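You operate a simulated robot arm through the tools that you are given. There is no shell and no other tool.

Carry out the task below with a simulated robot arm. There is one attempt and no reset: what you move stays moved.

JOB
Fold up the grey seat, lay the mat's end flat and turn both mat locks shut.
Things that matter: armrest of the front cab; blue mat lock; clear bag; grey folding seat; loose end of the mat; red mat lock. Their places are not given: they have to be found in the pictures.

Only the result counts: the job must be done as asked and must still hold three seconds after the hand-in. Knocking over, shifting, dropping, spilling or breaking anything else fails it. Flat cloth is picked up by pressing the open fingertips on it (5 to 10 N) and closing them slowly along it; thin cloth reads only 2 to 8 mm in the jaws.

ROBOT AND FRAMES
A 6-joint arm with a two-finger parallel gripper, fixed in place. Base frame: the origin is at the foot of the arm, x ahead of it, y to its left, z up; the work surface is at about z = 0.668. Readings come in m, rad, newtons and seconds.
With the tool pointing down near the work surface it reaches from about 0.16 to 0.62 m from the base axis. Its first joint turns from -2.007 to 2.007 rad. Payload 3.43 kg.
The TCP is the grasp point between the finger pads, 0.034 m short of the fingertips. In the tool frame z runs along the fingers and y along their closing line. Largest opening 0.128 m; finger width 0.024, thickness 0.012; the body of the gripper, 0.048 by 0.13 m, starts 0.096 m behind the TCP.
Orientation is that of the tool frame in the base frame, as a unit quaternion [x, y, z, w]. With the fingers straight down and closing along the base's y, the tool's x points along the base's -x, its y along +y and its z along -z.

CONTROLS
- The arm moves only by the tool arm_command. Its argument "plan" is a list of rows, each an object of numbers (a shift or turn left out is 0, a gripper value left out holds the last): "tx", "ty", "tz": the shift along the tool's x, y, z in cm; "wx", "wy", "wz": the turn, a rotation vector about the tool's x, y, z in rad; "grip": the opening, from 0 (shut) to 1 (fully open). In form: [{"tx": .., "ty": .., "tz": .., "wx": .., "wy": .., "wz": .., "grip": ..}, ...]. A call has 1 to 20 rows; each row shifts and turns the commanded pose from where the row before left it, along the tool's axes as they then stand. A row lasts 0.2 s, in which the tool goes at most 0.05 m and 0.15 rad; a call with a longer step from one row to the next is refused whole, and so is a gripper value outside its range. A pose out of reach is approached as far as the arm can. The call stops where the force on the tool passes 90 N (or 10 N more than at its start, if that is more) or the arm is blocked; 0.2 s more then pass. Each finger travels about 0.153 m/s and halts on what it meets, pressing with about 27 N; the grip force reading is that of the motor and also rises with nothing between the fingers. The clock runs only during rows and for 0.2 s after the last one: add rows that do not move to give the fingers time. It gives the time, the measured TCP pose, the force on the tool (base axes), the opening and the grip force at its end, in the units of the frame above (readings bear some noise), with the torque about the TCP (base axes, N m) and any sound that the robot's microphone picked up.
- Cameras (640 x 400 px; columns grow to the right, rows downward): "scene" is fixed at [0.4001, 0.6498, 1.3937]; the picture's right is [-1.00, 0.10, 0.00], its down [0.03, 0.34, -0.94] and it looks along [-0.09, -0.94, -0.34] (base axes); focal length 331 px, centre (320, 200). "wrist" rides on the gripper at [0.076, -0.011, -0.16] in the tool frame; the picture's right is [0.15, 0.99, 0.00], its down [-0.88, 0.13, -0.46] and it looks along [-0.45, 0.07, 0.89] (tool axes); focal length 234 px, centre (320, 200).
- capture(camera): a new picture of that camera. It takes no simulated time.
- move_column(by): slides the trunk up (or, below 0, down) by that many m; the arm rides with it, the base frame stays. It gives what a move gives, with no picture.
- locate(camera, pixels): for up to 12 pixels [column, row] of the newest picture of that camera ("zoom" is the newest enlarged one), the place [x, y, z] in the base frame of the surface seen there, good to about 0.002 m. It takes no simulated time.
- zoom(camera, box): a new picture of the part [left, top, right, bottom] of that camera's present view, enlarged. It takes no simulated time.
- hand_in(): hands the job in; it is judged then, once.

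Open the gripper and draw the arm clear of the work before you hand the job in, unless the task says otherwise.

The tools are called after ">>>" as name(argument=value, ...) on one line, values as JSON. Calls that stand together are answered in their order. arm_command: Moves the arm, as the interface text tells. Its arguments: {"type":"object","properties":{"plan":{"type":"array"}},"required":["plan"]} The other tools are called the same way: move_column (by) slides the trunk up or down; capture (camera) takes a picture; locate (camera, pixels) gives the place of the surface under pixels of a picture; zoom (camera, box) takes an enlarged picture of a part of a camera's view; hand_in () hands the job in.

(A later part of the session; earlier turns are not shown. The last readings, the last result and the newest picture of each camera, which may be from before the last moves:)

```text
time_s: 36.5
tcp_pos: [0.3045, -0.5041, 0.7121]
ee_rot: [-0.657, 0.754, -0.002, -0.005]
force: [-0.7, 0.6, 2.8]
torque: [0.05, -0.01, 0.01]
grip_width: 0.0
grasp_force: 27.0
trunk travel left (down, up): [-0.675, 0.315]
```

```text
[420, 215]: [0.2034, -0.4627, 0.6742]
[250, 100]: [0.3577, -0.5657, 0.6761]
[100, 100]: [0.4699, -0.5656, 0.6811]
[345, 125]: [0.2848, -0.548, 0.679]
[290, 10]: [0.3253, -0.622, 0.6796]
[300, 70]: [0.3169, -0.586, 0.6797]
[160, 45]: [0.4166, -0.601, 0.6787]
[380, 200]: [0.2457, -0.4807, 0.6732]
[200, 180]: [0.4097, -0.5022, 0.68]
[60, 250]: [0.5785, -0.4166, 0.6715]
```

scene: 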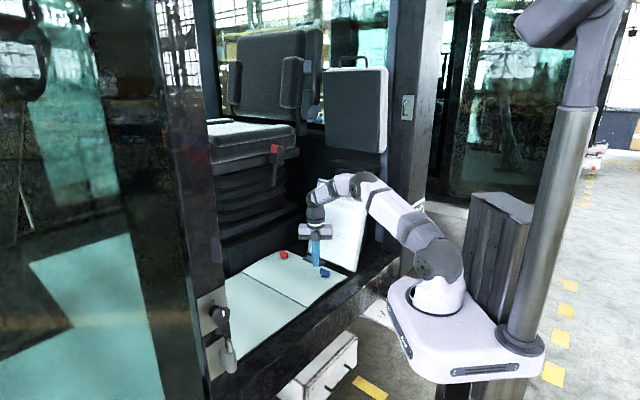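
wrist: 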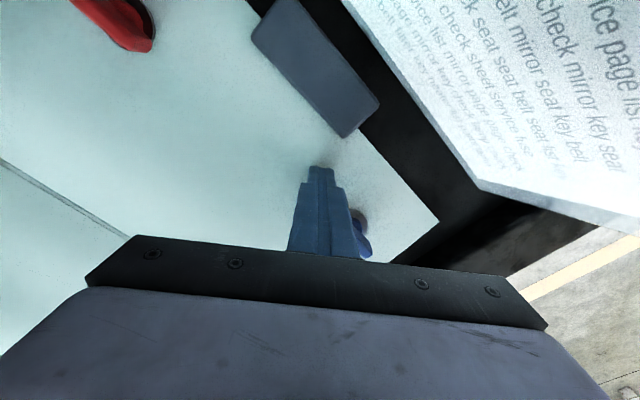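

The flap now reads z ≈ 0.674–0.681, practically flat. I lift the fingers 3 cm and see whether it stays down.

>>> arm_command(plan=[{"tz": 0.4}, {}, {"tz": -1.5}, {"tz": -2.5}, {}, {}, {}])

>>> capture(camera="wrist")

>>> locate(camera="wrist", pixels=[[410, 210], [250, 100], [100, 100], [345, 120], [300, 60], [160, 60], [380, 200], [200, 180], [60, 250]])

>>> capture(camera="scene")

```text
time_s: 38.1
tcp_pos: [0.3035, -0.5039, 0.7478]
ee_rot: [-0.657, 0.754, -0.002, -0.006]
force: [-0.2, 0.0, 0.0]
torque: [0.0, -0.02, 0.02]
grip_width: 0.0
grasp_force: 27.5
trunk travel left (down, up): [-0.675, 0.315]
```

```text
taken
```

wrist: 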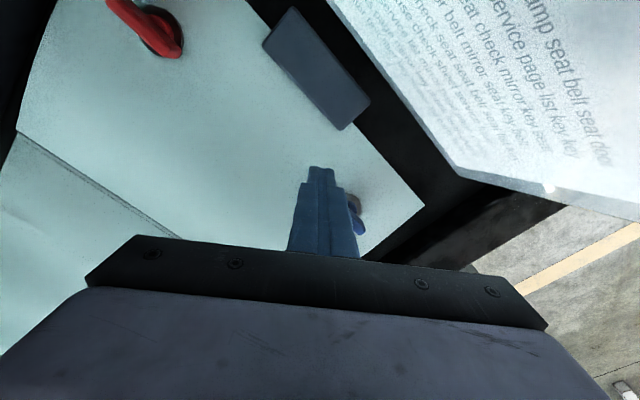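

```text
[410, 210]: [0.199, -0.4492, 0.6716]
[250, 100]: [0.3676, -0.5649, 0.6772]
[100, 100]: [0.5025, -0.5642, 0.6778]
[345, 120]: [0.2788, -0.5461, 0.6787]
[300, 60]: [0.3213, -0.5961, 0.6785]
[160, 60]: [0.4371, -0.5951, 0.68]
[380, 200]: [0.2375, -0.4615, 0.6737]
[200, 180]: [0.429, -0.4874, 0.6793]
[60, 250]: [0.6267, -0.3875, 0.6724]
```

```text
taken
```

scene: 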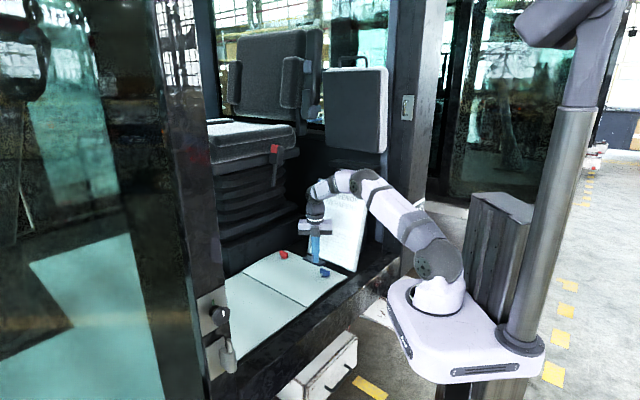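

The flap stays flat. I zoom in on both locks in the scene view and read their places.

>>> zoom(camera="scene", box=[260, 235, 350, 292])

>>> locate(camera="scene", pixels=[[283, 254], [324, 271], [281, 252], [286, 256], [322, 269], [327, 273], [295, 258], [345, 275]])

```text
7.02 times, centred on (305, 264) of scene
```

zoom: 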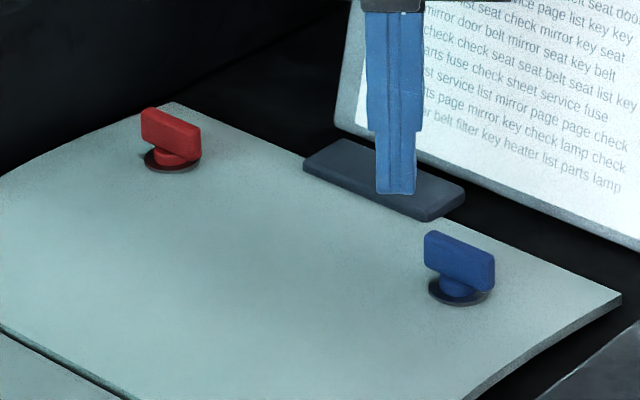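

```text
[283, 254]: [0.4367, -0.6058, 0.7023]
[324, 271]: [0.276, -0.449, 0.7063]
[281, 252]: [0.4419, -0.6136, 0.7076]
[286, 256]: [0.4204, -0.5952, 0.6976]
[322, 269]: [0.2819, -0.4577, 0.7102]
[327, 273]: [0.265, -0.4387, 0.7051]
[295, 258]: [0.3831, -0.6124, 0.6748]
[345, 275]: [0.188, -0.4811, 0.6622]
```

Both turn-buttons stand on the mat with their blades along the crease direction; blue at about (0.274,-0.452), top z ≈ 0.71. I rise, go over the blue lock, yaw as near to its blade as the wrist lets me and open the fingers part way.

>>> arm_command(plan=[{"tz": -3.5}, {"tz": -3.5}, {"tx": -2.37, "ty": 1.82}, {"tx": -2.37, "ty": 1.82, "grip": 0.4}, {"wz": -0.125}, {"wz": -0.125}, {"wz": -0.125}, {"wz": -0.125}, {}])

>>> capture(camera="wrist")

>>> zoom(camera="scene", box=[260, 205, 350, 292])

```text
time_s: 40.1
tcp_pos: [0.2851, -0.4457, 0.8159]
ee_rot: [0.821, -0.57, -0.003, 0.01]
force: [-0.7, 0.5, 0.4]
torque: [0.02, 0.01, 0.02]
grip_width: 0.0512
grasp_force: 0.0
out of reach, approached as far as the arm can: row 8
trunk travel left (down, up): [-0.675, 0.315]
```

```text
taken
```

wrist: 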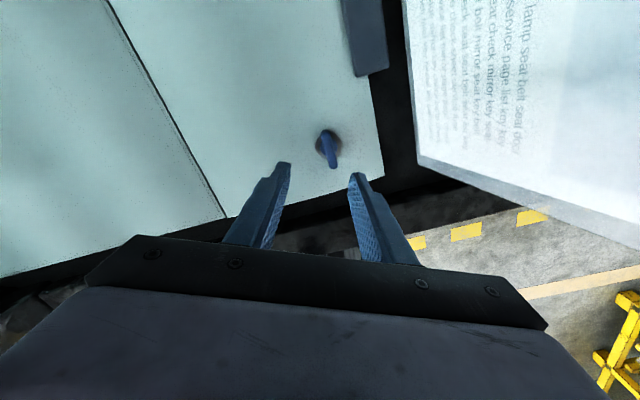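

```text
4.60 times, centred on (305, 248) of scene
```

zoom: 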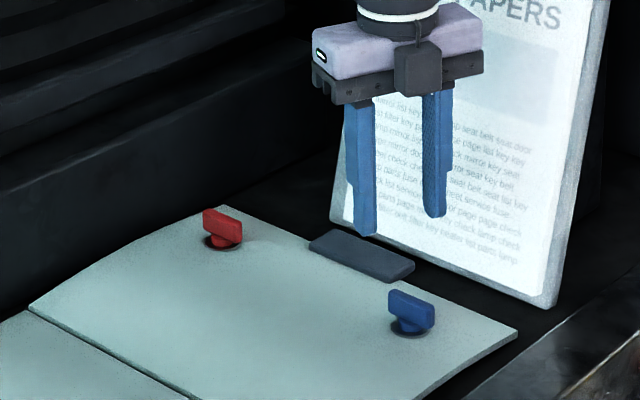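

I measure the blue lock precisely in the wrist view (blade from about (325,133) to (333,165)).

>>> zoom(camera="wrist", box=[290, 115, 370, 180])

>>> locate(camera="wrist", pixels=[[325, 134], [333, 164], [329, 150], [321, 145], [327, 142], [331, 158]])

```text
6.15 times, centred on (330, 148) of wrist
```

zoom: 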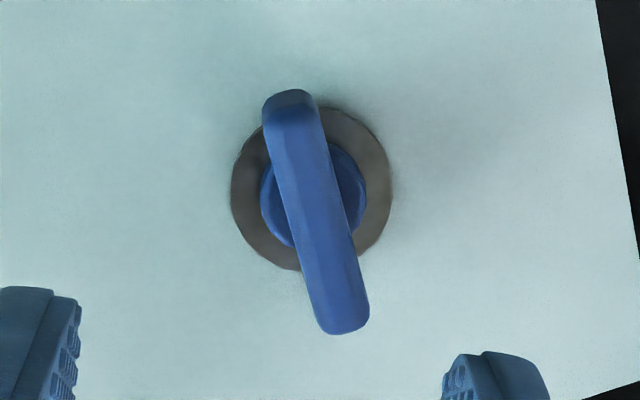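

```text
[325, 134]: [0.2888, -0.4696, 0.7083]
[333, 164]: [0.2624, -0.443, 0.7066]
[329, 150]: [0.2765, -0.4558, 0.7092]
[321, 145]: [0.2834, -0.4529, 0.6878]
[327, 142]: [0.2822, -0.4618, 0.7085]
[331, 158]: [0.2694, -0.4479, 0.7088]
```

The blue blade is centred at (0.2756,-0.4563), pointing along azimuth -45°, top z 0.709. I centre over it and descend with the fingers straddling it.

>>> arm_command(plan=[{"tx": 0.66, "ty": 1.26, "wz": 0.03}, {"tz": 3.3}, {"tz": 3.3}, {"tz": 2.2}, {"tz": 1.1}, {}])

>>> capture(camera="wrist")

>>> zoom(camera="scene", box=[280, 235, 370, 292])

```text
time_s: 41.5
tcp_pos: [0.2745, -0.4578, 0.7175]
ee_rot: [0.814, -0.581, -0.002, 0.007]
force: [0.3, -0.1, -0.2]
torque: [-0.01, -0.04, -0.01]
grip_width: 0.0513
grasp_force: 0.1
trunk travel left (down, up): [-0.675, 0.315]
```

```text
taken
```

wrist: 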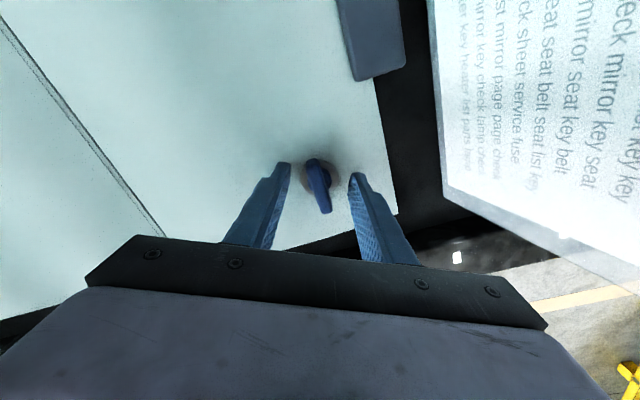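

```text
7.02 times, centred on (325, 264) of scene
```

zoom: 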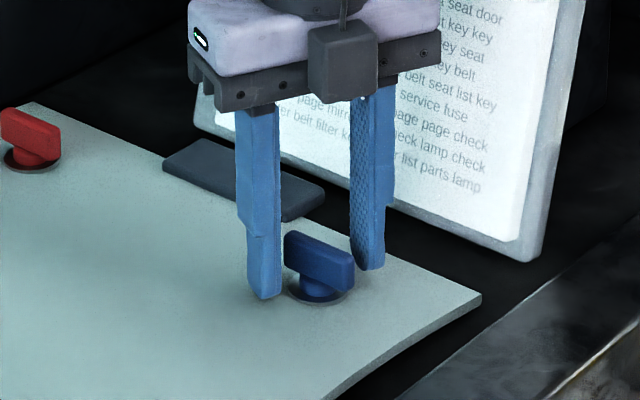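

The fingers straddle the blue blade. I close gently in stages, which should start turning the blade clockwise if it turns that way, and read width, force and torque.

>>> arm_command(plan=[{"grip": 0.3}, {"grip": 0.22}, {"grip": 0.16}, {"grip": 0.12}, {}])

>>> zoom(camera="wrist", box=[260, 130, 390, 230])

```text
time_s: 42.7
tcp_pos: [0.2749, -0.4574, 0.7182]
ee_rot: [0.814, -0.581, -0.001, 0.007]
force: [3.6, 0.4, -0.8]
torque: [0.0, -0.07, 0.04]
grip_width: 0.0171
grasp_force: 1.3
trunk travel left (down, up): [-0.675, 0.315]
```

```text
4.00 times, centred on (325, 180) of wrist
```

zoom: 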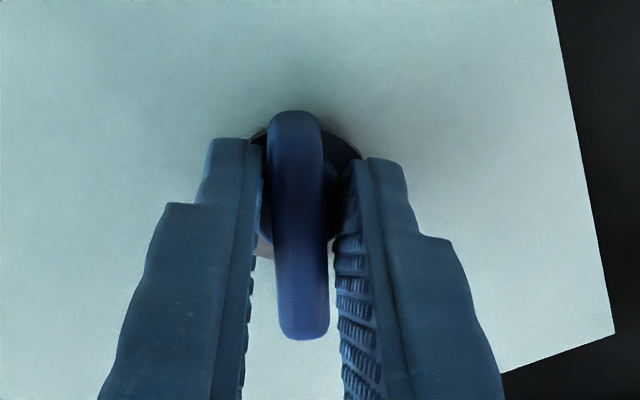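

The jaws read 17 mm with light contact. I measure the blade's present direction.

>>> locate(camera="zoom", pixels=[[293, 125], [303, 325], [298, 180], [300, 260]])

```text
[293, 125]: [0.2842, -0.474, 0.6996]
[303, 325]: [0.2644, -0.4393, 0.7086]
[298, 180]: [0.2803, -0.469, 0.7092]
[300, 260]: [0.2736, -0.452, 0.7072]
```

The blade has turned about 17° clockwise with hardly any resistance, so that is a free direction. I close fully on it and then twist clockwise in steps.

>>> arm_command(plan=[{"grip": 0.06}, {"grip": 0.0}, {}, {"wz": 0.1}, {"wz": 0.1}, {"wz": 0.1}, {}])

>>> capture(camera="wrist")

```text
time_s: 44.3
tcp_pos: [0.2732, -0.4576, 0.7178]
ee_rot: [0.719, -0.695, 0.0, 0.005]
force: [0.5, -0.3, 2.4]
torque: [1.05, -0.5, -0.02]
grip_width: 0.0107
grasp_force: 44.4
trunk travel left (down, up): [-0.675, 0.315]
```

```text
taken
```

wrist: 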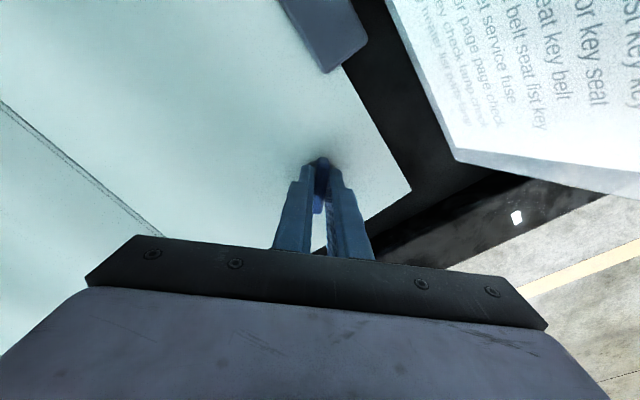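

The blade follows, now about 43° turned with almost no torque. I twist on another 0.4 rad.

>>> arm_command(plan=[{"wz": 0.1}, {"wz": 0.1}, {"wz": 0.1}, {"wz": 0.1}, {}])

```text
time_s: 45.5
tcp_pos: [0.2727, -0.4572, 0.7174]
ee_rot: [-0.566, 0.825, -0.001, -0.006]
force: [-7.5, 2.2, 4.0]
torque: [0.24, -0.2, 0.03]
grip_width: 0.0108
grasp_force: 44.8
trunk travel left (down, up): [-0.675, 0.315]
```

About 66° turned, torque still small. I continue toward 90°, watching for the stop.

>>> arm_command(plan=[{"wz": 0.1}, {"wz": 0.1}, {"wz": 0.1}, {"wz": 0.1}, {}])

```text
time_s: 46.7
tcp_pos: [0.2731, -0.4565, 0.7165]
ee_rot: [-0.392, 0.92, -0.001, -0.004]
force: [-20.1, 1.7, 1.7]
torque: [-0.3, 0.82, 0.03]
grip_width: 0.0107
grasp_force: 45.1
trunk travel left (down, up): [-0.675, 0.315]
```

About 89° turned without a stop. I look at the blade before going on.

>>> zoom(camera="scene", box=[280, 235, 370, 292])

>>> capture(camera="wrist")

```text
7.02 times, centred on (325, 264) of scene
```

zoom: 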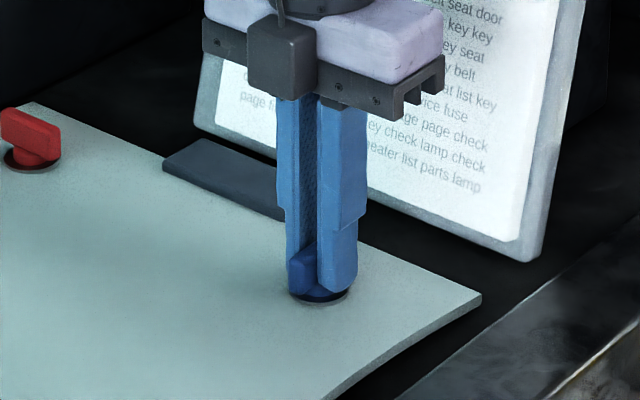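

```text
taken
```

wrist: 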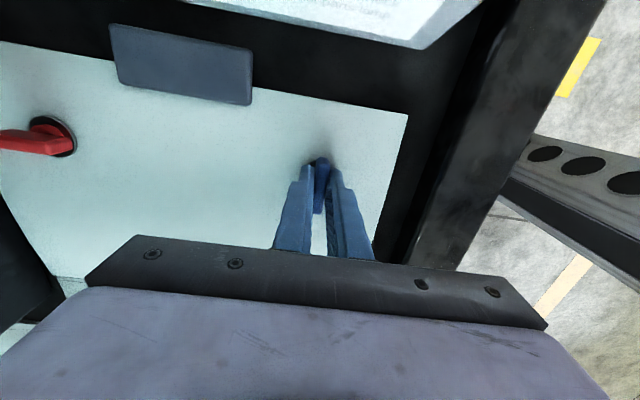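

The blade now lies square to the mat's edge. I try a little further (0.1 rad) to feel whether there is a stop.

>>> arm_command(plan=[{"wz": 0.05}, {"wz": 0.05}, {}])

>>> zoom(camera="wrist", box=[260, 130, 390, 230])

```text
time_s: 47.5
tcp_pos: [0.272, -0.4572, 0.7173]
ee_rot: [-0.346, 0.938, -0.002, -0.004]
force: [-19.7, 5.4, -3.0]
torque: [-0.2, 0.67, 1.25]
grip_width: 0.0122
grasp_force: 45.6
trunk travel left (down, up): [-0.675, 0.315]
```

```text
4.00 times, centred on (325, 180) of wrist
```

zoom: 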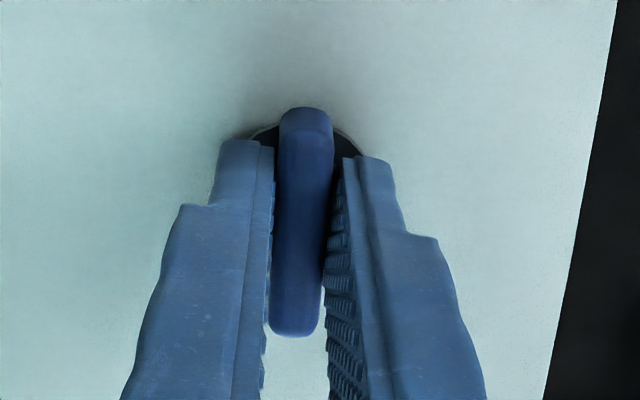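

Torque rose to 1.25 N m and the jaws spread slightly: the stop at about 90°. I ease back a little, open the fingers and rise straight up.

>>> arm_command(plan=[{"wz": -0.08}, {"grip": 0.2}, {"grip": 0.4}, {}, {"tz": -2}, {"tz": -3.5}, {"tz": -3.5}, {"tz": -3.5}, {}])

>>> zoom(camera="scene", box=[260, 225, 360, 292])

>>> capture(camera="wrist")

```text
time_s: 49.5
tcp_pos: [0.2759, -0.4555, 0.8439]
ee_rot: [-0.382, 0.924, -0.002, -0.005]
force: [-0.1, 0.1, 0.3]
torque: [-0.03, -0.01, 0.02]
grip_width: 0.0511
grasp_force: 0.0
trunk travel left (down, up): [-0.675, 0.315]
```

```text
5.97 times, centred on (310, 258) of scene
```

zoom: 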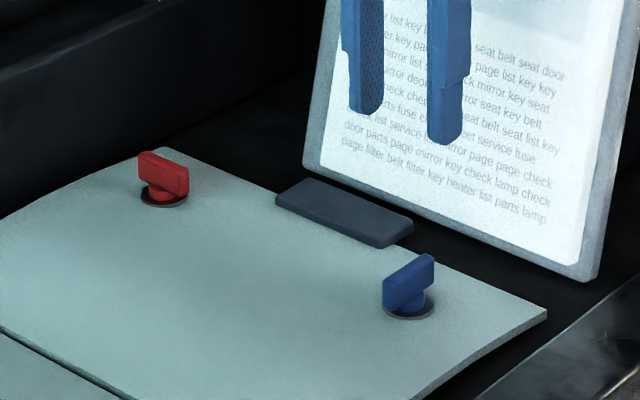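

```text
taken
```

wrist: 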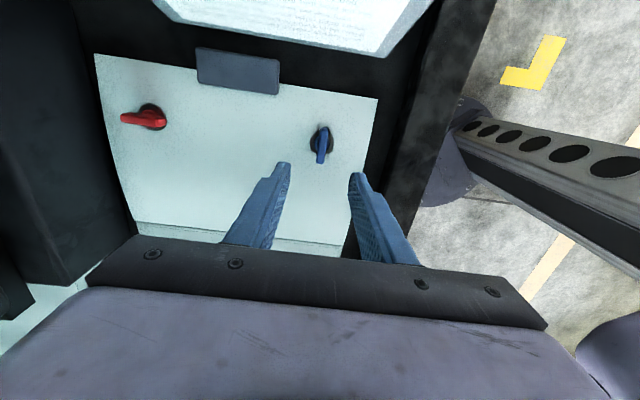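

Blue is turned square to the edge. Now I locate the red lock (around (145,118)) and the dark seat base to its left in the wrist view.

>>> zoom(camera="wrist", box=[100, 85, 190, 150])

>>> locate(camera="wrist", pixels=[[126, 118], [162, 123], [145, 120], [152, 108], [80, 60], [60, 120], [90, 170], [40, 40], [100, 220], [30, 200], [110, 100], [95, 60]])

>>> locate(camera="scene", pixels=[[230, 240], [255, 230], [230, 200], [260, 195], [225, 170], [262, 160], [276, 150], [272, 215], [245, 255], [265, 245], [290, 140], [283, 180]])

```text
6.15 times, centred on (145, 118) of wrist
```

zoom: 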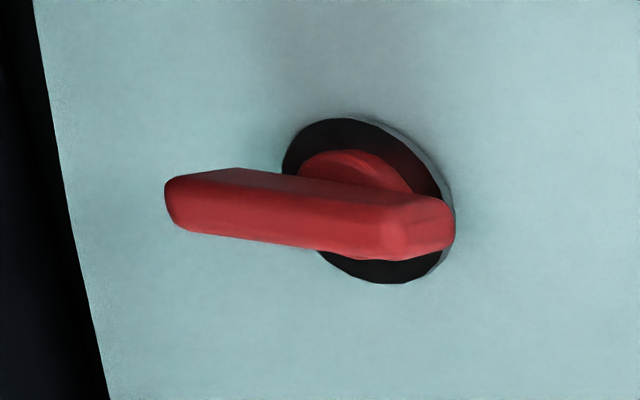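

```text
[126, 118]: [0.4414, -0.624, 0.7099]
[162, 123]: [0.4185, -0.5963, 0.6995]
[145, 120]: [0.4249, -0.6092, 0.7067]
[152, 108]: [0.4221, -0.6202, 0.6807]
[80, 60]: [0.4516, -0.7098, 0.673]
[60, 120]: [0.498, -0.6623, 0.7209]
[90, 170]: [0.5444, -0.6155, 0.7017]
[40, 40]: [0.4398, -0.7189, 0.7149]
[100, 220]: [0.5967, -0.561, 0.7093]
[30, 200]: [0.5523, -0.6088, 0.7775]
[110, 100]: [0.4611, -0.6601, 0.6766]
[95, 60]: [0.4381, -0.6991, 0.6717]
```

```text
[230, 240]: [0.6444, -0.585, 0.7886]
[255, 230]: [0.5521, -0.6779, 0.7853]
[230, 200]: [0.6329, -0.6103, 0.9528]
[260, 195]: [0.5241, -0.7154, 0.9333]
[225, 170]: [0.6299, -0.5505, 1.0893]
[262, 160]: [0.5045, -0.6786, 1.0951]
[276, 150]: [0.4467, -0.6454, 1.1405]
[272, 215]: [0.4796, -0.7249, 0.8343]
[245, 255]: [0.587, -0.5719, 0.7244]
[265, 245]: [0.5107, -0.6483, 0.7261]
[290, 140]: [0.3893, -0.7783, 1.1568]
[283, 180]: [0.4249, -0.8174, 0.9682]
```

The red blade is centred near (0.431,-0.611), 0.75 m from the base axis, so the tool must lean outward there. I rise slightly, yaw back toward the blade direction and tilt the tool about 0.5 rad outward here first.

>>> arm_command(plan=[{"tz": -3}, {"wz": -0.137}, {"wz": -0.137}, {"wz": -0.137}, {"wz": -0.137}, {"wz": -0.137}, {"wz": -0.137}, {"wz": -0.137}, {"wx": 0.053, "wy": 0.1135}, {"wx": 0.053, "wy": 0.1135}, {"wx": 0.053, "wy": 0.1135}, {"wx": 0.053, "wy": 0.1135}, {}])

>>> capture(camera="scene")

>>> capture(camera="wrist")

```text
time_s: 52.3
tcp_pos: [0.2872, -0.4525, 0.8752]
ee_rot: [0.74, -0.625, 0.237, 0.075]
force: [0.1, 0.2, 0.3]
torque: [0.02, -0.03, 0.01]
grip_width: 0.0511
grasp_force: 0.2
out of reach, approached as far as the arm can: row 12
trunk travel left (down, up): [-0.675, 0.315]
```

```text
taken
```

scene: 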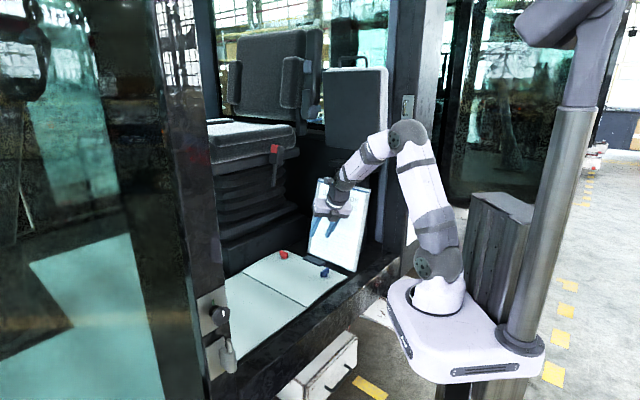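

```text
taken
```

wrist: 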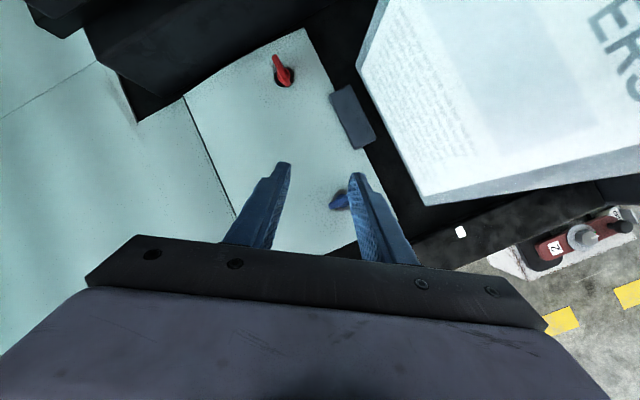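

The tool leans about 29° outward (z axis (0.257,-0.407,-0.876)). I move it over the red lock, to a pre-pose about 10 cm above the grip pose.

>>> arm_command(plan=[{"tx": 2.52, "ty": -1.85, "tz": 2.7}, {"tx": 2.52, "ty": -1.85, "tz": 2.7}, {"tx": 2.52, "ty": -1.85, "tz": 2.7}, {"tx": 2.52, "ty": -1.85, "tz": 2.7}, {"tx": 2.52, "ty": -1.86, "tz": 2.68}, {}])

>>> capture(camera="scene")

>>> capture(camera="wrist")

```text
time_s: 53.7
tcp_pos: [0.4283, -0.5956, 0.8319]
ee_rot: [0.742, -0.622, 0.239, 0.069]
force: [-0.3, -0.3, -0.2]
torque: [0.0, 0.01, -0.03]
grip_width: 0.0509
grasp_force: 0.0
trunk travel left (down, up): [-0.675, 0.315]
```

```text
taken
```

scene: 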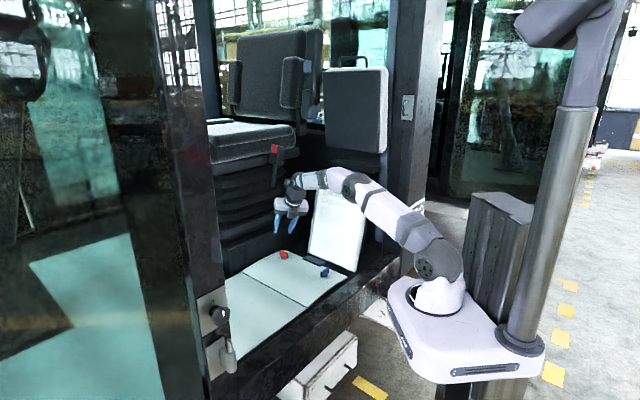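

```text
taken
```

wrist: 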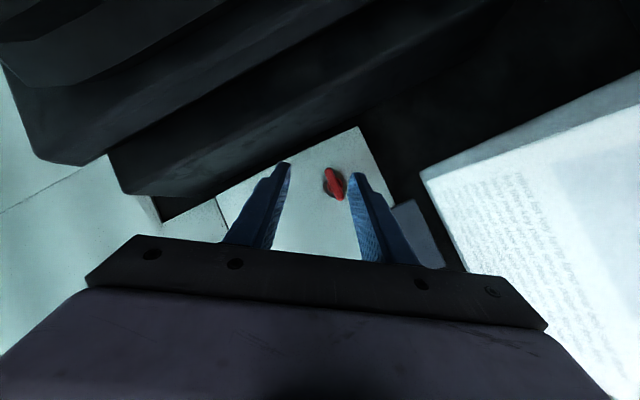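

In reach. I measure the red lock from this view (around (333,185)).

>>> zoom(camera="wrist", box=[290, 150, 380, 215])

>>> locate(camera="wrist", pixels=[[328, 172], [340, 196], [334, 184], [331, 178], [337, 190], [325, 185]])

```text
6.15 times, centred on (335, 182) of wrist
```

zoom: 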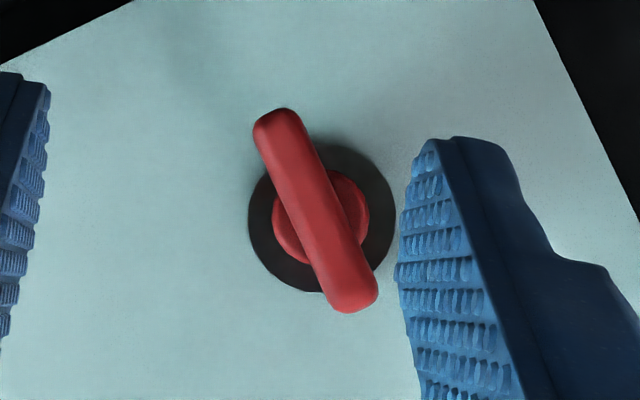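

```text
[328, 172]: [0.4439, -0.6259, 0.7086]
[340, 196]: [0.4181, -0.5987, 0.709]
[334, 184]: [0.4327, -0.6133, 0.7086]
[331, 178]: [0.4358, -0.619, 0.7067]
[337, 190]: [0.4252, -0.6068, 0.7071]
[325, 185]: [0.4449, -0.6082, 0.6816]
```

Red blade is centred at (0.431,-0.612), azimuth -46°. I yaw the jaws a bit nearer to the blade's direction as far as the wrist allows.

>>> arm_command(plan=[{"wz": -0.1}, {"wz": -0.1}, {}])

```text
time_s: 54.5
tcp_pos: [0.4276, -0.5962, 0.8316]
ee_rot: [0.8, -0.545, 0.231, 0.094]
force: [0.5, 0.0, -0.3]
torque: [-0.01, -0.01, 0.0]
grip_width: 0.0513
grasp_force: 0.1
trunk travel left (down, up): [-0.675, 0.315]
```

No limit yet; I yaw a further 0.2 rad.

>>> arm_command(plan=[{"wz": -0.1}, {"wz": -0.1}, {}])

```text
time_s: 55.3
tcp_pos: [0.4598, -0.5672, 0.8285]
ee_rot: [0.845, -0.472, 0.218, 0.128]
force: [-0.2, 0.6, 0.6]
torque: [0.01, 0.01, 0.0]
grip_width: 0.0512
grasp_force: 0.1
out of reach, approached as far as the arm can: row 1, 2
trunk travel left (down, up): [-0.675, 0.315]
```

That is past the wrist's limit and shifted the TCP. I yaw back 0.2 rad.

>>> arm_command(plan=[{"wz": 0.1}, {"wz": 0.1}, {}])

```text
time_s: 56.1
tcp_pos: [0.4586, -0.5653, 0.8269]
ee_rot: [0.8, -0.545, 0.232, 0.093]
force: [0.3, 0.3, -0.6]
torque: [0.01, 0.01, 0.05]
grip_width: 0.0511
grasp_force: 0.2
trunk travel left (down, up): [-0.675, 0.315]
```

I go back over the red lock at the earlier yaw, then check before descending.

>>> arm_command(plan=[{"tx": 0.9, "ty": 2.3, "tz": 0.61}, {"tx": 0.89, "ty": 2.31, "tz": 0.61}, {}])

>>> capture(camera="wrist")

```text
time_s: 56.9
tcp_pos: [0.424, -0.6036, 0.8209]
ee_rot: [0.8, -0.546, 0.232, 0.093]
force: [0.1, 0.3, 0.2]
torque: [-0.01, 0.01, 0.01]
grip_width: 0.0516
grasp_force: 0.0
trunk travel left (down, up): [-0.675, 0.315]
```

```text
taken
```

wrist: 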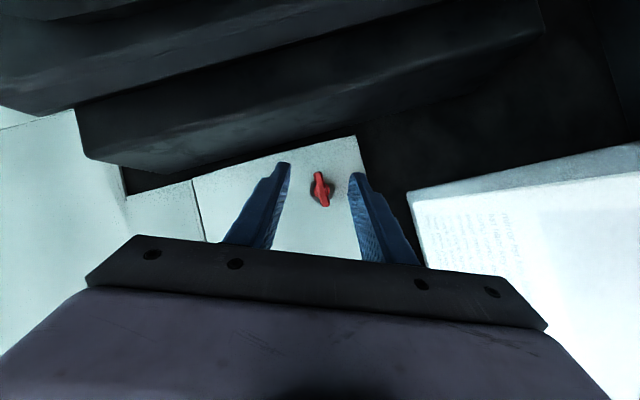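

The red blade sits between the fingers in the view. I descend straight down 10 cm.

>>> arm_command(plan=[{"tx": -1.18, "ty": 0.25, "tz": 2.185}, {"tx": -1.18, "ty": 0.25, "tz": 2.185}, {"tx": -1.18, "ty": 0.25, "tz": 2.185}, {"tx": -0.9, "ty": 0.19, "tz": 1.66}, {}])

>>> zoom(camera="wrist", box=[220, 130, 420, 256])

>>> zoom(camera="scene", box=[240, 215, 330, 275])

```text
time_s: 58.1
tcp_pos: [0.4267, -0.6046, 0.7256]
ee_rot: [0.8, -0.545, 0.232, 0.093]
force: [0.4, 0.3, -0.1]
torque: [0.02, -0.01, 0.01]
grip_width: 0.0512
grasp_force: 0.0
trunk travel left (down, up): [-0.675, 0.315]
```

```text
3.17 times, centred on (320, 193) of wrist
```

zoom: 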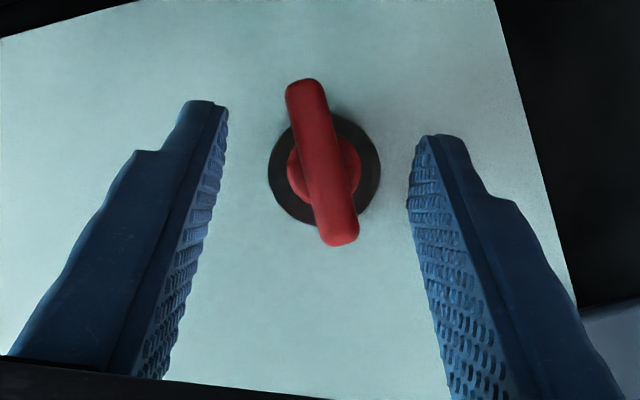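

```text
6.67 times, centred on (285, 245) of scene
```

zoom: 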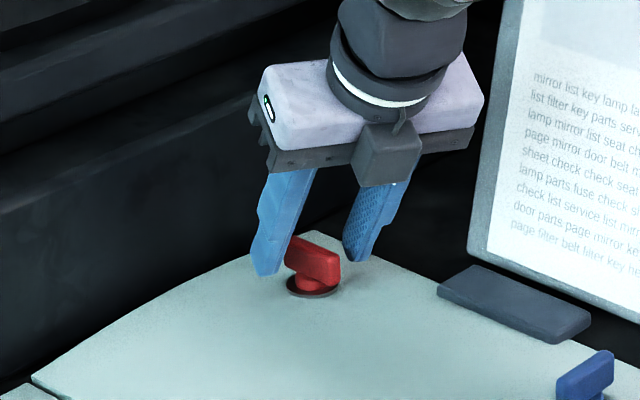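

Fingers straddle the red blade. I close in stages so the blade turns clockwise to line up with the pads.

>>> arm_command(plan=[{"grip": 0.3}, {"grip": 0.22}, {"grip": 0.16}, {"grip": 0.12}, {"grip": 0.06}, {}])

>>> zoom(camera="wrist", box=[220, 130, 420, 256])

```text
time_s: 59.5
tcp_pos: [0.4249, -0.6044, 0.7256]
ee_rot: [0.801, -0.544, 0.231, 0.094]
force: [-3.4, -1.1, -0.7]
torque: [-0.37, 0.81, 0.03]
grip_width: 0.0121
grasp_force: 45.2
trunk travel left (down, up): [-0.675, 0.315]
```

```text
3.17 times, centred on (320, 193) of wrist
```

zoom: 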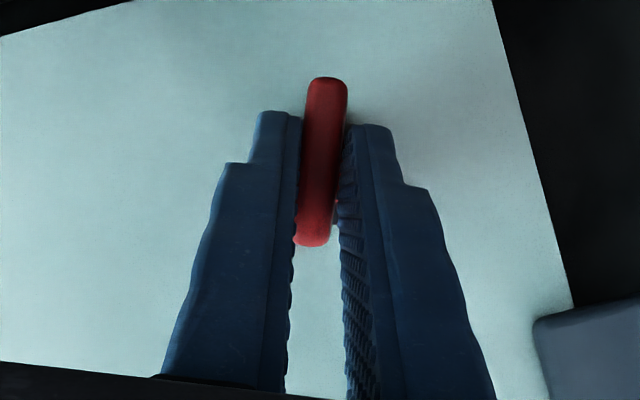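

The jaws hold the red blade aligned (12 mm). I rotate clockwise about the vertical with the grip held, with small centring shifts, 0.3 rad first.

>>> arm_command(plan=[{"wx": -0.0472, "wy": 0.0101, "wz": 0.0874, "ty": -0.09}, {"wx": -0.0472, "wy": 0.0101, "wz": 0.0874, "ty": -0.09}, {"wx": -0.0472, "wy": 0.0101, "wz": 0.0874, "ty": -0.09}, {}])

```text
time_s: 60.5
tcp_pos: [0.429, -0.6012, 0.7252]
ee_rot: [0.71, -0.659, 0.214, 0.127]
force: [1.8, -0.1, -2.2]
torque: [-0.37, 0.79, 0.04]
grip_width: 0.0123
grasp_force: 45.0
trunk travel left (down, up): [-0.675, 0.315]
```

It turns freely and the pose is in reach. Another 0.3 rad about the vertical.

>>> arm_command(plan=[{"wx": -0.0472, "wy": 0.0101, "wz": 0.0874, "ty": -0.09}, {"wx": -0.0472, "wy": 0.0101, "wz": 0.0874, "ty": -0.09}, {"wx": -0.0472, "wy": 0.0101, "wz": 0.0874, "ty": -0.09}, {}])

>>> capture(camera="scene")

>>> capture(camera="wrist")

```text
time_s: 61.5
tcp_pos: [0.4315, -0.6011, 0.7269]
ee_rot: [-0.604, 0.756, -0.199, -0.156]
force: [23.3, -22.6, -7.4]
torque: [-0.54, 0.21, 0.24]
grip_width: 0.0123
grasp_force: 44.9
out of reach, approached as far as the arm can: row 3
trunk travel left (down, up): [-0.675, 0.315]
```

```text
taken
```

scene: 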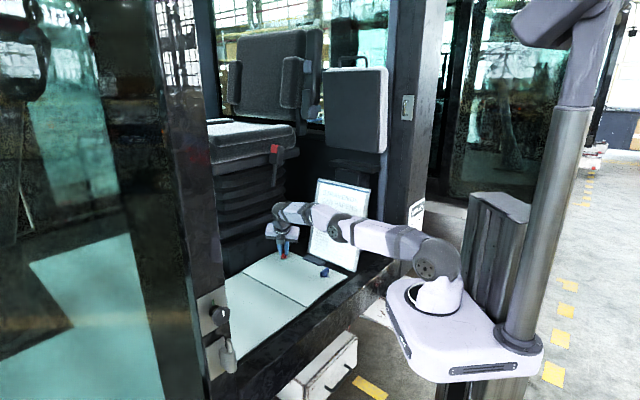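

```text
taken
```

wrist: 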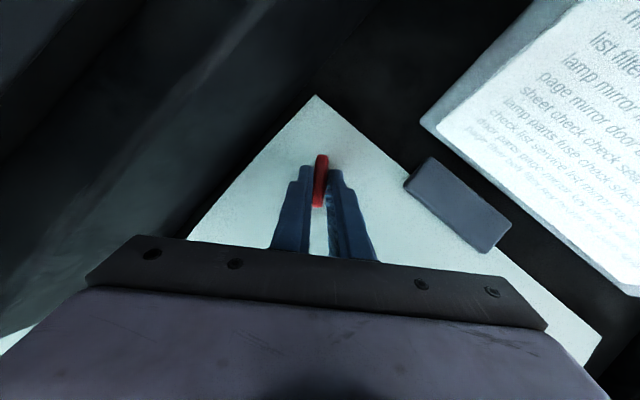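

The arm reached its stretch limit there (33 N), with the blade about 58° turned. I loosen the jaws slightly to relieve the load and check how near the arm is to the bag.

>>> arm_command(plan=[{"grip": 0.2}, {}])

>>> locate(camera="scene", pixels=[[330, 225], [345, 232], [340, 240], [320, 212], [375, 238], [350, 205], [330, 195], [300, 212], [280, 215]])

>>> zoom(camera="scene", box=[240, 180, 400, 282])

```text
time_s: 62.1
tcp_pos: [0.4274, -0.5972, 0.7262]
ee_rot: [-0.604, 0.757, -0.193, -0.156]
force: [1.3, -0.2, 0.3]
torque: [0.01, -0.01, 0.02]
grip_width: 0.0259
grasp_force: 0.2
trunk travel left (down, up): [-0.675, 0.315]
```

```text
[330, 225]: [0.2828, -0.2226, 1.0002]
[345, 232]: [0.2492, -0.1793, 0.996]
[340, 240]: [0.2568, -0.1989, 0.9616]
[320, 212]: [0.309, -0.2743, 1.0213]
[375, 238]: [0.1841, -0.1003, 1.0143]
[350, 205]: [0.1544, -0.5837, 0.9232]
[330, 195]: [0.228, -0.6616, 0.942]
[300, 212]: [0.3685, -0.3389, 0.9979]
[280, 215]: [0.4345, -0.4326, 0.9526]
```

```text
3.92 times, centred on (320, 231) of scene
```

zoom: 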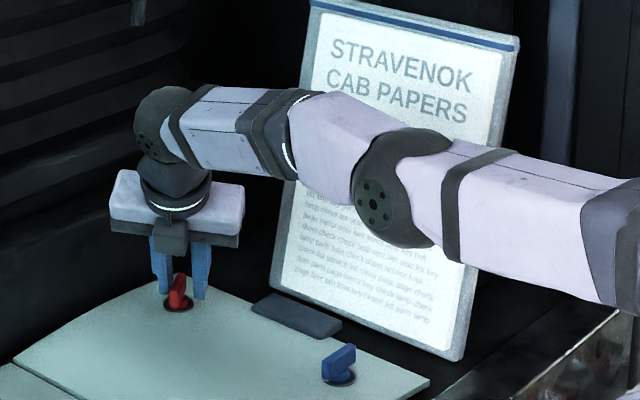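

The arm is far from the bag. With the jaws open 26 mm around the blade, I yaw them 0.65 rad about the tool axis and then close again to bring the blade round to about 90°.

>>> arm_command(plan=[{"wz": 0.13}, {"wz": 0.13}, {"wz": 0.13}, {"wz": 0.13}, {"wz": 0.13}, {}])

>>> zoom(camera="wrist", box=[220, 130, 420, 256])

```text
time_s: 63.5
tcp_pos: [0.428, -0.5978, 0.7281]
ee_rot: [-0.33, 0.911, -0.234, -0.087]
force: [2.8, -1.4, 2.0]
torque: [-0.09, 0.01, 0.07]
grip_width: 0.0276
grasp_force: 1.5
trunk travel left (down, up): [-0.675, 0.315]
```

```text
3.17 times, centred on (320, 193) of wrist
```

zoom: 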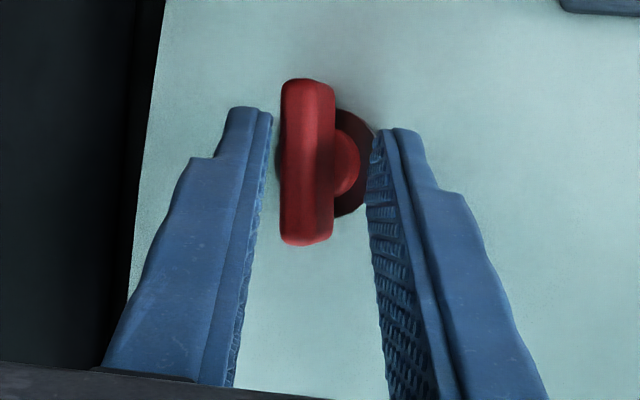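

I measure the red blade's present direction in this zoomed view.

>>> locate(camera="zoom", pixels=[[312, 95], [312, 225], [312, 160], [310, 120], [312, 200]])

```text
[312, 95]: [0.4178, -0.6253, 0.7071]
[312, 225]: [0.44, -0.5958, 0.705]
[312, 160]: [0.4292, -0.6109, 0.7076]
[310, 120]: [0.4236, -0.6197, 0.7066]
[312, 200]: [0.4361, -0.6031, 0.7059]
```

The blade is already at azimuth about -127° (80° turned). I close the jaws to bring it the rest of the way.

>>> arm_command(plan=[{"grip": 0.17}, {"grip": 0.13}, {"grip": 0.1}, {"grip": 0.06}, {}])

>>> zoom(camera="wrist", box=[220, 130, 420, 256])

>>> locate(camera="zoom", pixels=[[312, 95], [312, 225], [312, 160], [310, 120], [312, 200]])

```text
time_s: 64.7
tcp_pos: [0.4288, -0.5992, 0.7301]
ee_rot: [-0.331, 0.909, -0.237, -0.085]
force: [8.7, -15.9, 7.1]
torque: [-0.59, -0.09, 0.27]
grip_width: 0.0184
grasp_force: 9.2
trunk travel left (down, up): [-0.675, 0.315]
```

```text
3.17 times, centred on (320, 193) of wrist
```

zoom: 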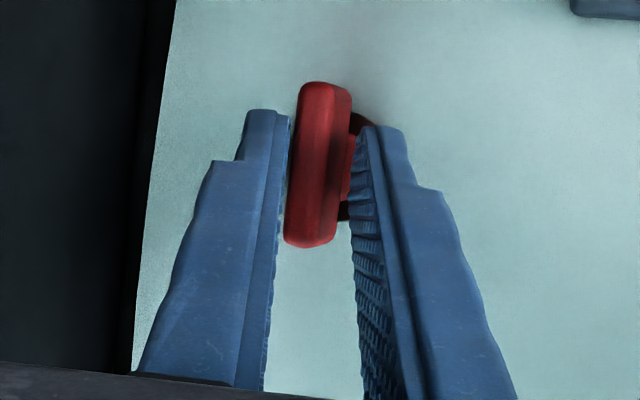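

```text
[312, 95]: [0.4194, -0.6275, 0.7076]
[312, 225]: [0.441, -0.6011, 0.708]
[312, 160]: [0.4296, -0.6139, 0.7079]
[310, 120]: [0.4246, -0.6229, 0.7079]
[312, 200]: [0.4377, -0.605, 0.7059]
```

The jaws press with a 20 N side load at 18 mm. I measure the blade ends more exactly.

>>> locate(camera="zoom", pixels=[[325, 92], [312, 235], [322, 130], [316, 200], [319, 165]])

>>> zoom(camera="scene", box=[250, 230, 330, 280])

```text
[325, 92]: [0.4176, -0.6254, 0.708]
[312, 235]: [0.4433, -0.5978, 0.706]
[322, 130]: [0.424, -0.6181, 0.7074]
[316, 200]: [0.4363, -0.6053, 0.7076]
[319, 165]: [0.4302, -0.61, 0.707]
```

```text
8.00 times, centred on (290, 255) of scene
```

zoom: 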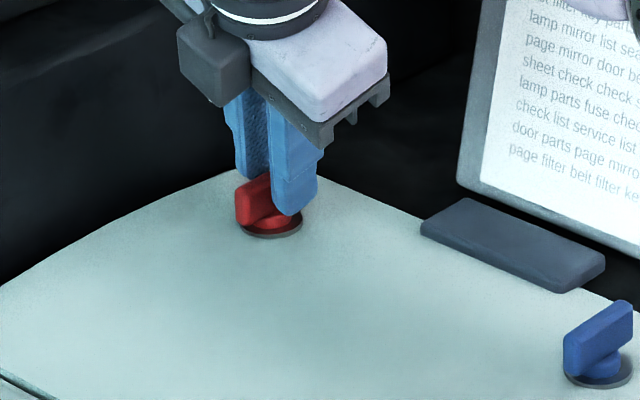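

The blade is now at azimuth about -133° (86.5° turned). I twist 0.12 rad more to reach the stop.

>>> arm_command(plan=[{"wz": 0.06}, {"wz": 0.06}, {}])

>>> zoom(camera="wrist", box=[220, 130, 420, 256])

```text
time_s: 65.5
tcp_pos: [0.4301, -0.5988, 0.7296]
ee_rot: [-0.276, 0.927, -0.244, -0.07]
force: [11.1, -18.1, 6.4]
torque: [-0.62, -0.15, 0.39]
grip_width: 0.02
grasp_force: 11.0
trunk travel left (down, up): [-0.675, 0.315]
```

```text
3.17 times, centred on (320, 193) of wrist
```

zoom: 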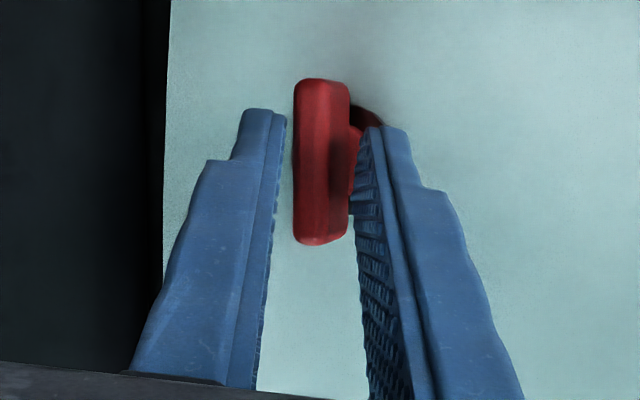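

I measure the blade again: its ends appear at (322,88) and (321,236) in this view.

>>> locate(camera="zoom", pixels=[[322, 90], [321, 234], [322, 130], [321, 200], [321, 165]])

```text
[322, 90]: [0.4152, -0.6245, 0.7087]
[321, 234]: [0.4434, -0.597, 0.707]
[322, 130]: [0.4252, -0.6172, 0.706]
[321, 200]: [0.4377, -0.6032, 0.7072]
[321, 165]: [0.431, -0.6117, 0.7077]
```

The blade is at about -135°. I press once more with the jaws fully commanded shut and 0.1 rad more twist to make sure it sits at its stop.

>>> arm_command(plan=[{"wz": 0.05, "grip": 0.0}, {"wz": 0.05}, {}])

>>> zoom(camera="wrist", box=[220, 130, 420, 256])

```text
time_s: 66.3
tcp_pos: [0.43, -0.5994, 0.7288]
ee_rot: [-0.23, 0.94, -0.246, -0.058]
force: [12.2, -16.3, 8.0]
torque: [-0.85, 0.69, 1.46]
grip_width: 0.0212
grasp_force: 44.6
trunk travel left (down, up): [-0.675, 0.315]
```

```text
3.17 times, centred on (320, 193) of wrist
```

zoom: 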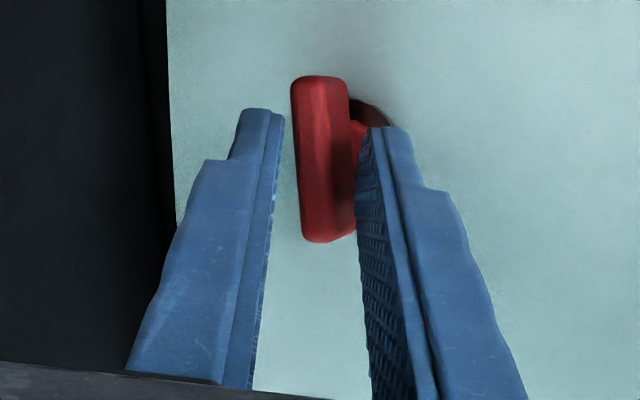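

Torque rose to 1.46 N m while the blade stays put: it is at its stop. I open the jaws a little, then rise straight up and open further.

>>> arm_command(plan=[{"grip": 0.22}, {"grip": 0.26}, {"tx": 0.22, "ty": -0.44, "tz": -0.87}, {"tx": 0.33, "ty": -0.65, "tz": -1.31, "grip": 0.35}, {"tx": 0.55, "ty": -1.09, "tz": -2.18}, {"tx": 0.66, "ty": -1.31, "tz": -2.62}, {"tx": 0.66, "ty": -1.31, "tz": -2.62}, {}])

>>> capture(camera="scene")

>>> zoom(camera="scene", box=[250, 235, 350, 292])

>>> capture(camera="wrist")

```text
time_s: 68.1
tcp_pos: [0.4293, -0.5942, 0.8378]
ee_rot: [-0.229, 0.941, -0.241, -0.06]
force: [-0.6, 0.6, -0.1]
torque: [0.02, 0.02, 0.03]
grip_width: 0.0449
grasp_force: 0.1
trunk travel left (down, up): [-0.675, 0.315]
```

```text
taken
```

scene: 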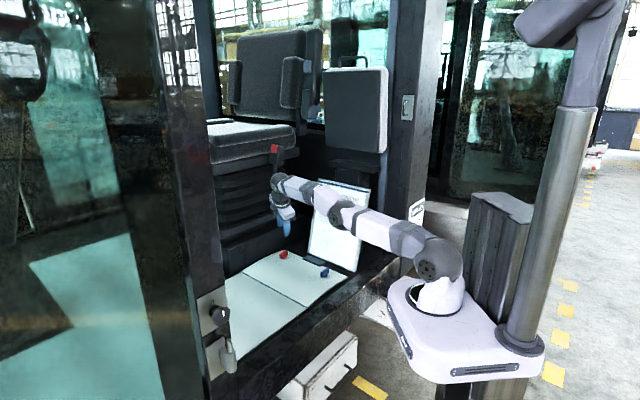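

```text
6.40 times, centred on (300, 264) of scene
```

zoom: 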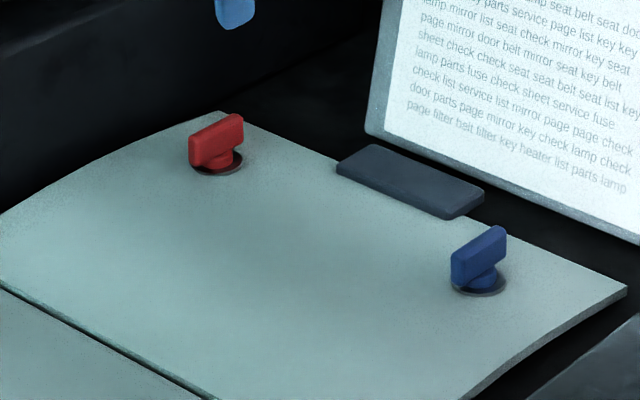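

```text
taken
```

wrist: 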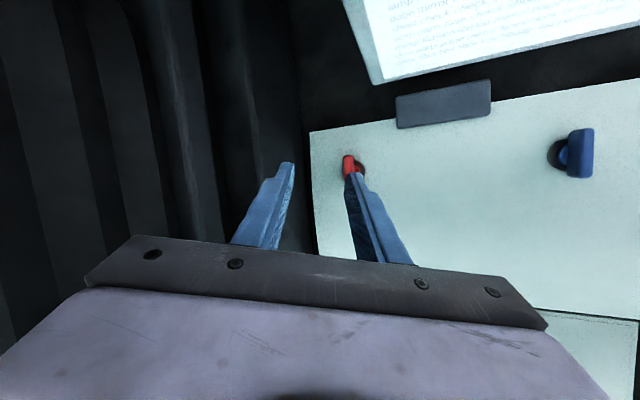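

Both blades now lie parallel and square to the edge, and the seat is still up. I draw the arm inward, away from the buckle and the driver's seat.

>>> arm_command(plan=[{"tx": -0.19, "ty": 3.85, "tz": -1.92}, {"tx": -0.19, "ty": 3.85, "tz": -1.92}, {"tx": -0.19, "ty": 3.85, "tz": -1.92}, {"tx": -0.19, "ty": 3.85, "tz": -1.92}, {"tx": -0.19, "ty": 3.85, "tz": -1.92}, {}])

>>> capture(camera="scene")

>>> capture(camera="wrist")

```text
time_s: 69.5
tcp_pos: [0.4758, -0.5444, 0.8629]
ee_rot: [-0.229, 0.941, -0.241, -0.062]
force: [-0.6, 0.1, -0.2]
torque: [0.0, 0.01, 0.0]
grip_width: 0.0449
grasp_force: 0.1
out of reach, approached as far as the arm can: row 1, 2, 3, 4, 5
trunk travel left (down, up): [-0.675, 0.315]
```

```text
taken
```

scene: 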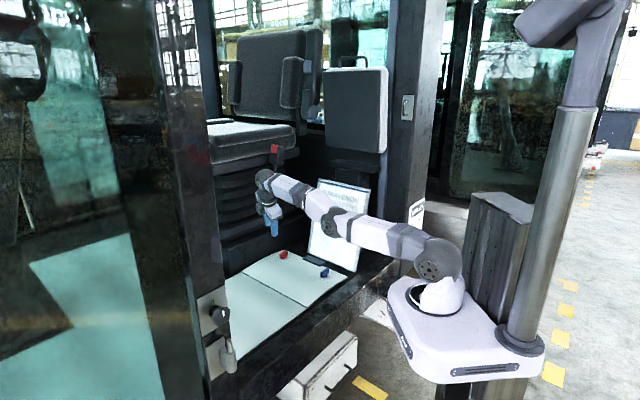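

```text
taken
```

wrist: 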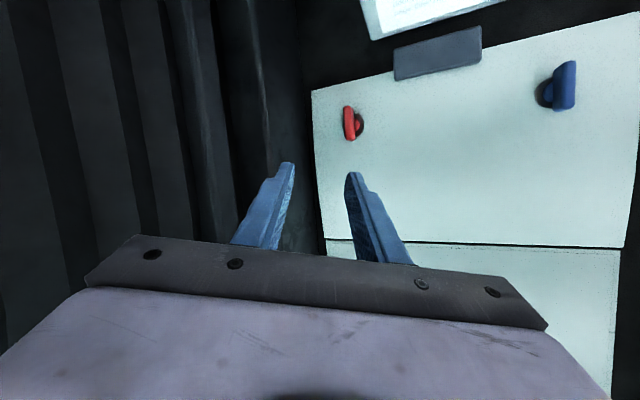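

The pull-in was limited by the wrist pose and the TCP slid to (0.476,-0.544). I undo the yaw first (about 1 rad back about the tool axis) while staying here, clear of everything.

>>> arm_command(plan=[{"wz": -0.13}, {"wz": -0.13}, {"wz": -0.13}, {"wz": -0.13}, {"wz": -0.13}, {"wz": -0.13}, {"wz": -0.13}, {}])

```text
time_s: 71.3
tcp_pos: [0.4759, -0.5459, 0.8623]
ee_rot: [-0.62, 0.744, -0.19, -0.161]
force: [0.4, 0.3, 0.6]
torque: [0.06, 0.0, -0.02]
grip_width: 0.0447
grasp_force: 0.1
trunk travel left (down, up): [-0.675, 0.315]
```

Now I turn the tool back about the vertical (tilt direction toward the arm's own azimuth) by 0.6 rad.

>>> arm_command(plan=[{"wx": 0.057, "wy": -0.01, "wz": -0.105}, {"wx": 0.057, "wy": -0.01, "wz": -0.105}, {"wx": 0.057, "wy": -0.01, "wz": -0.105}, {"wx": 0.057, "wy": -0.01, "wz": -0.105}, {"wx": 0.057, "wy": -0.01, "wz": -0.105}, {}])

```text
time_s: 72.7
tcp_pos: [0.4942, -0.5669, 0.8664]
ee_rot: [0.812, -0.528, 0.229, 0.097]
force: [0.9, -0.3, 0.3]
torque: [0.0, 0.02, -0.02]
grip_width: 0.045
grasp_force: 0.0
out of reach, approached as far as the arm can: row 1, 2, 3, 4
trunk travel left (down, up): [-0.675, 0.315]
```

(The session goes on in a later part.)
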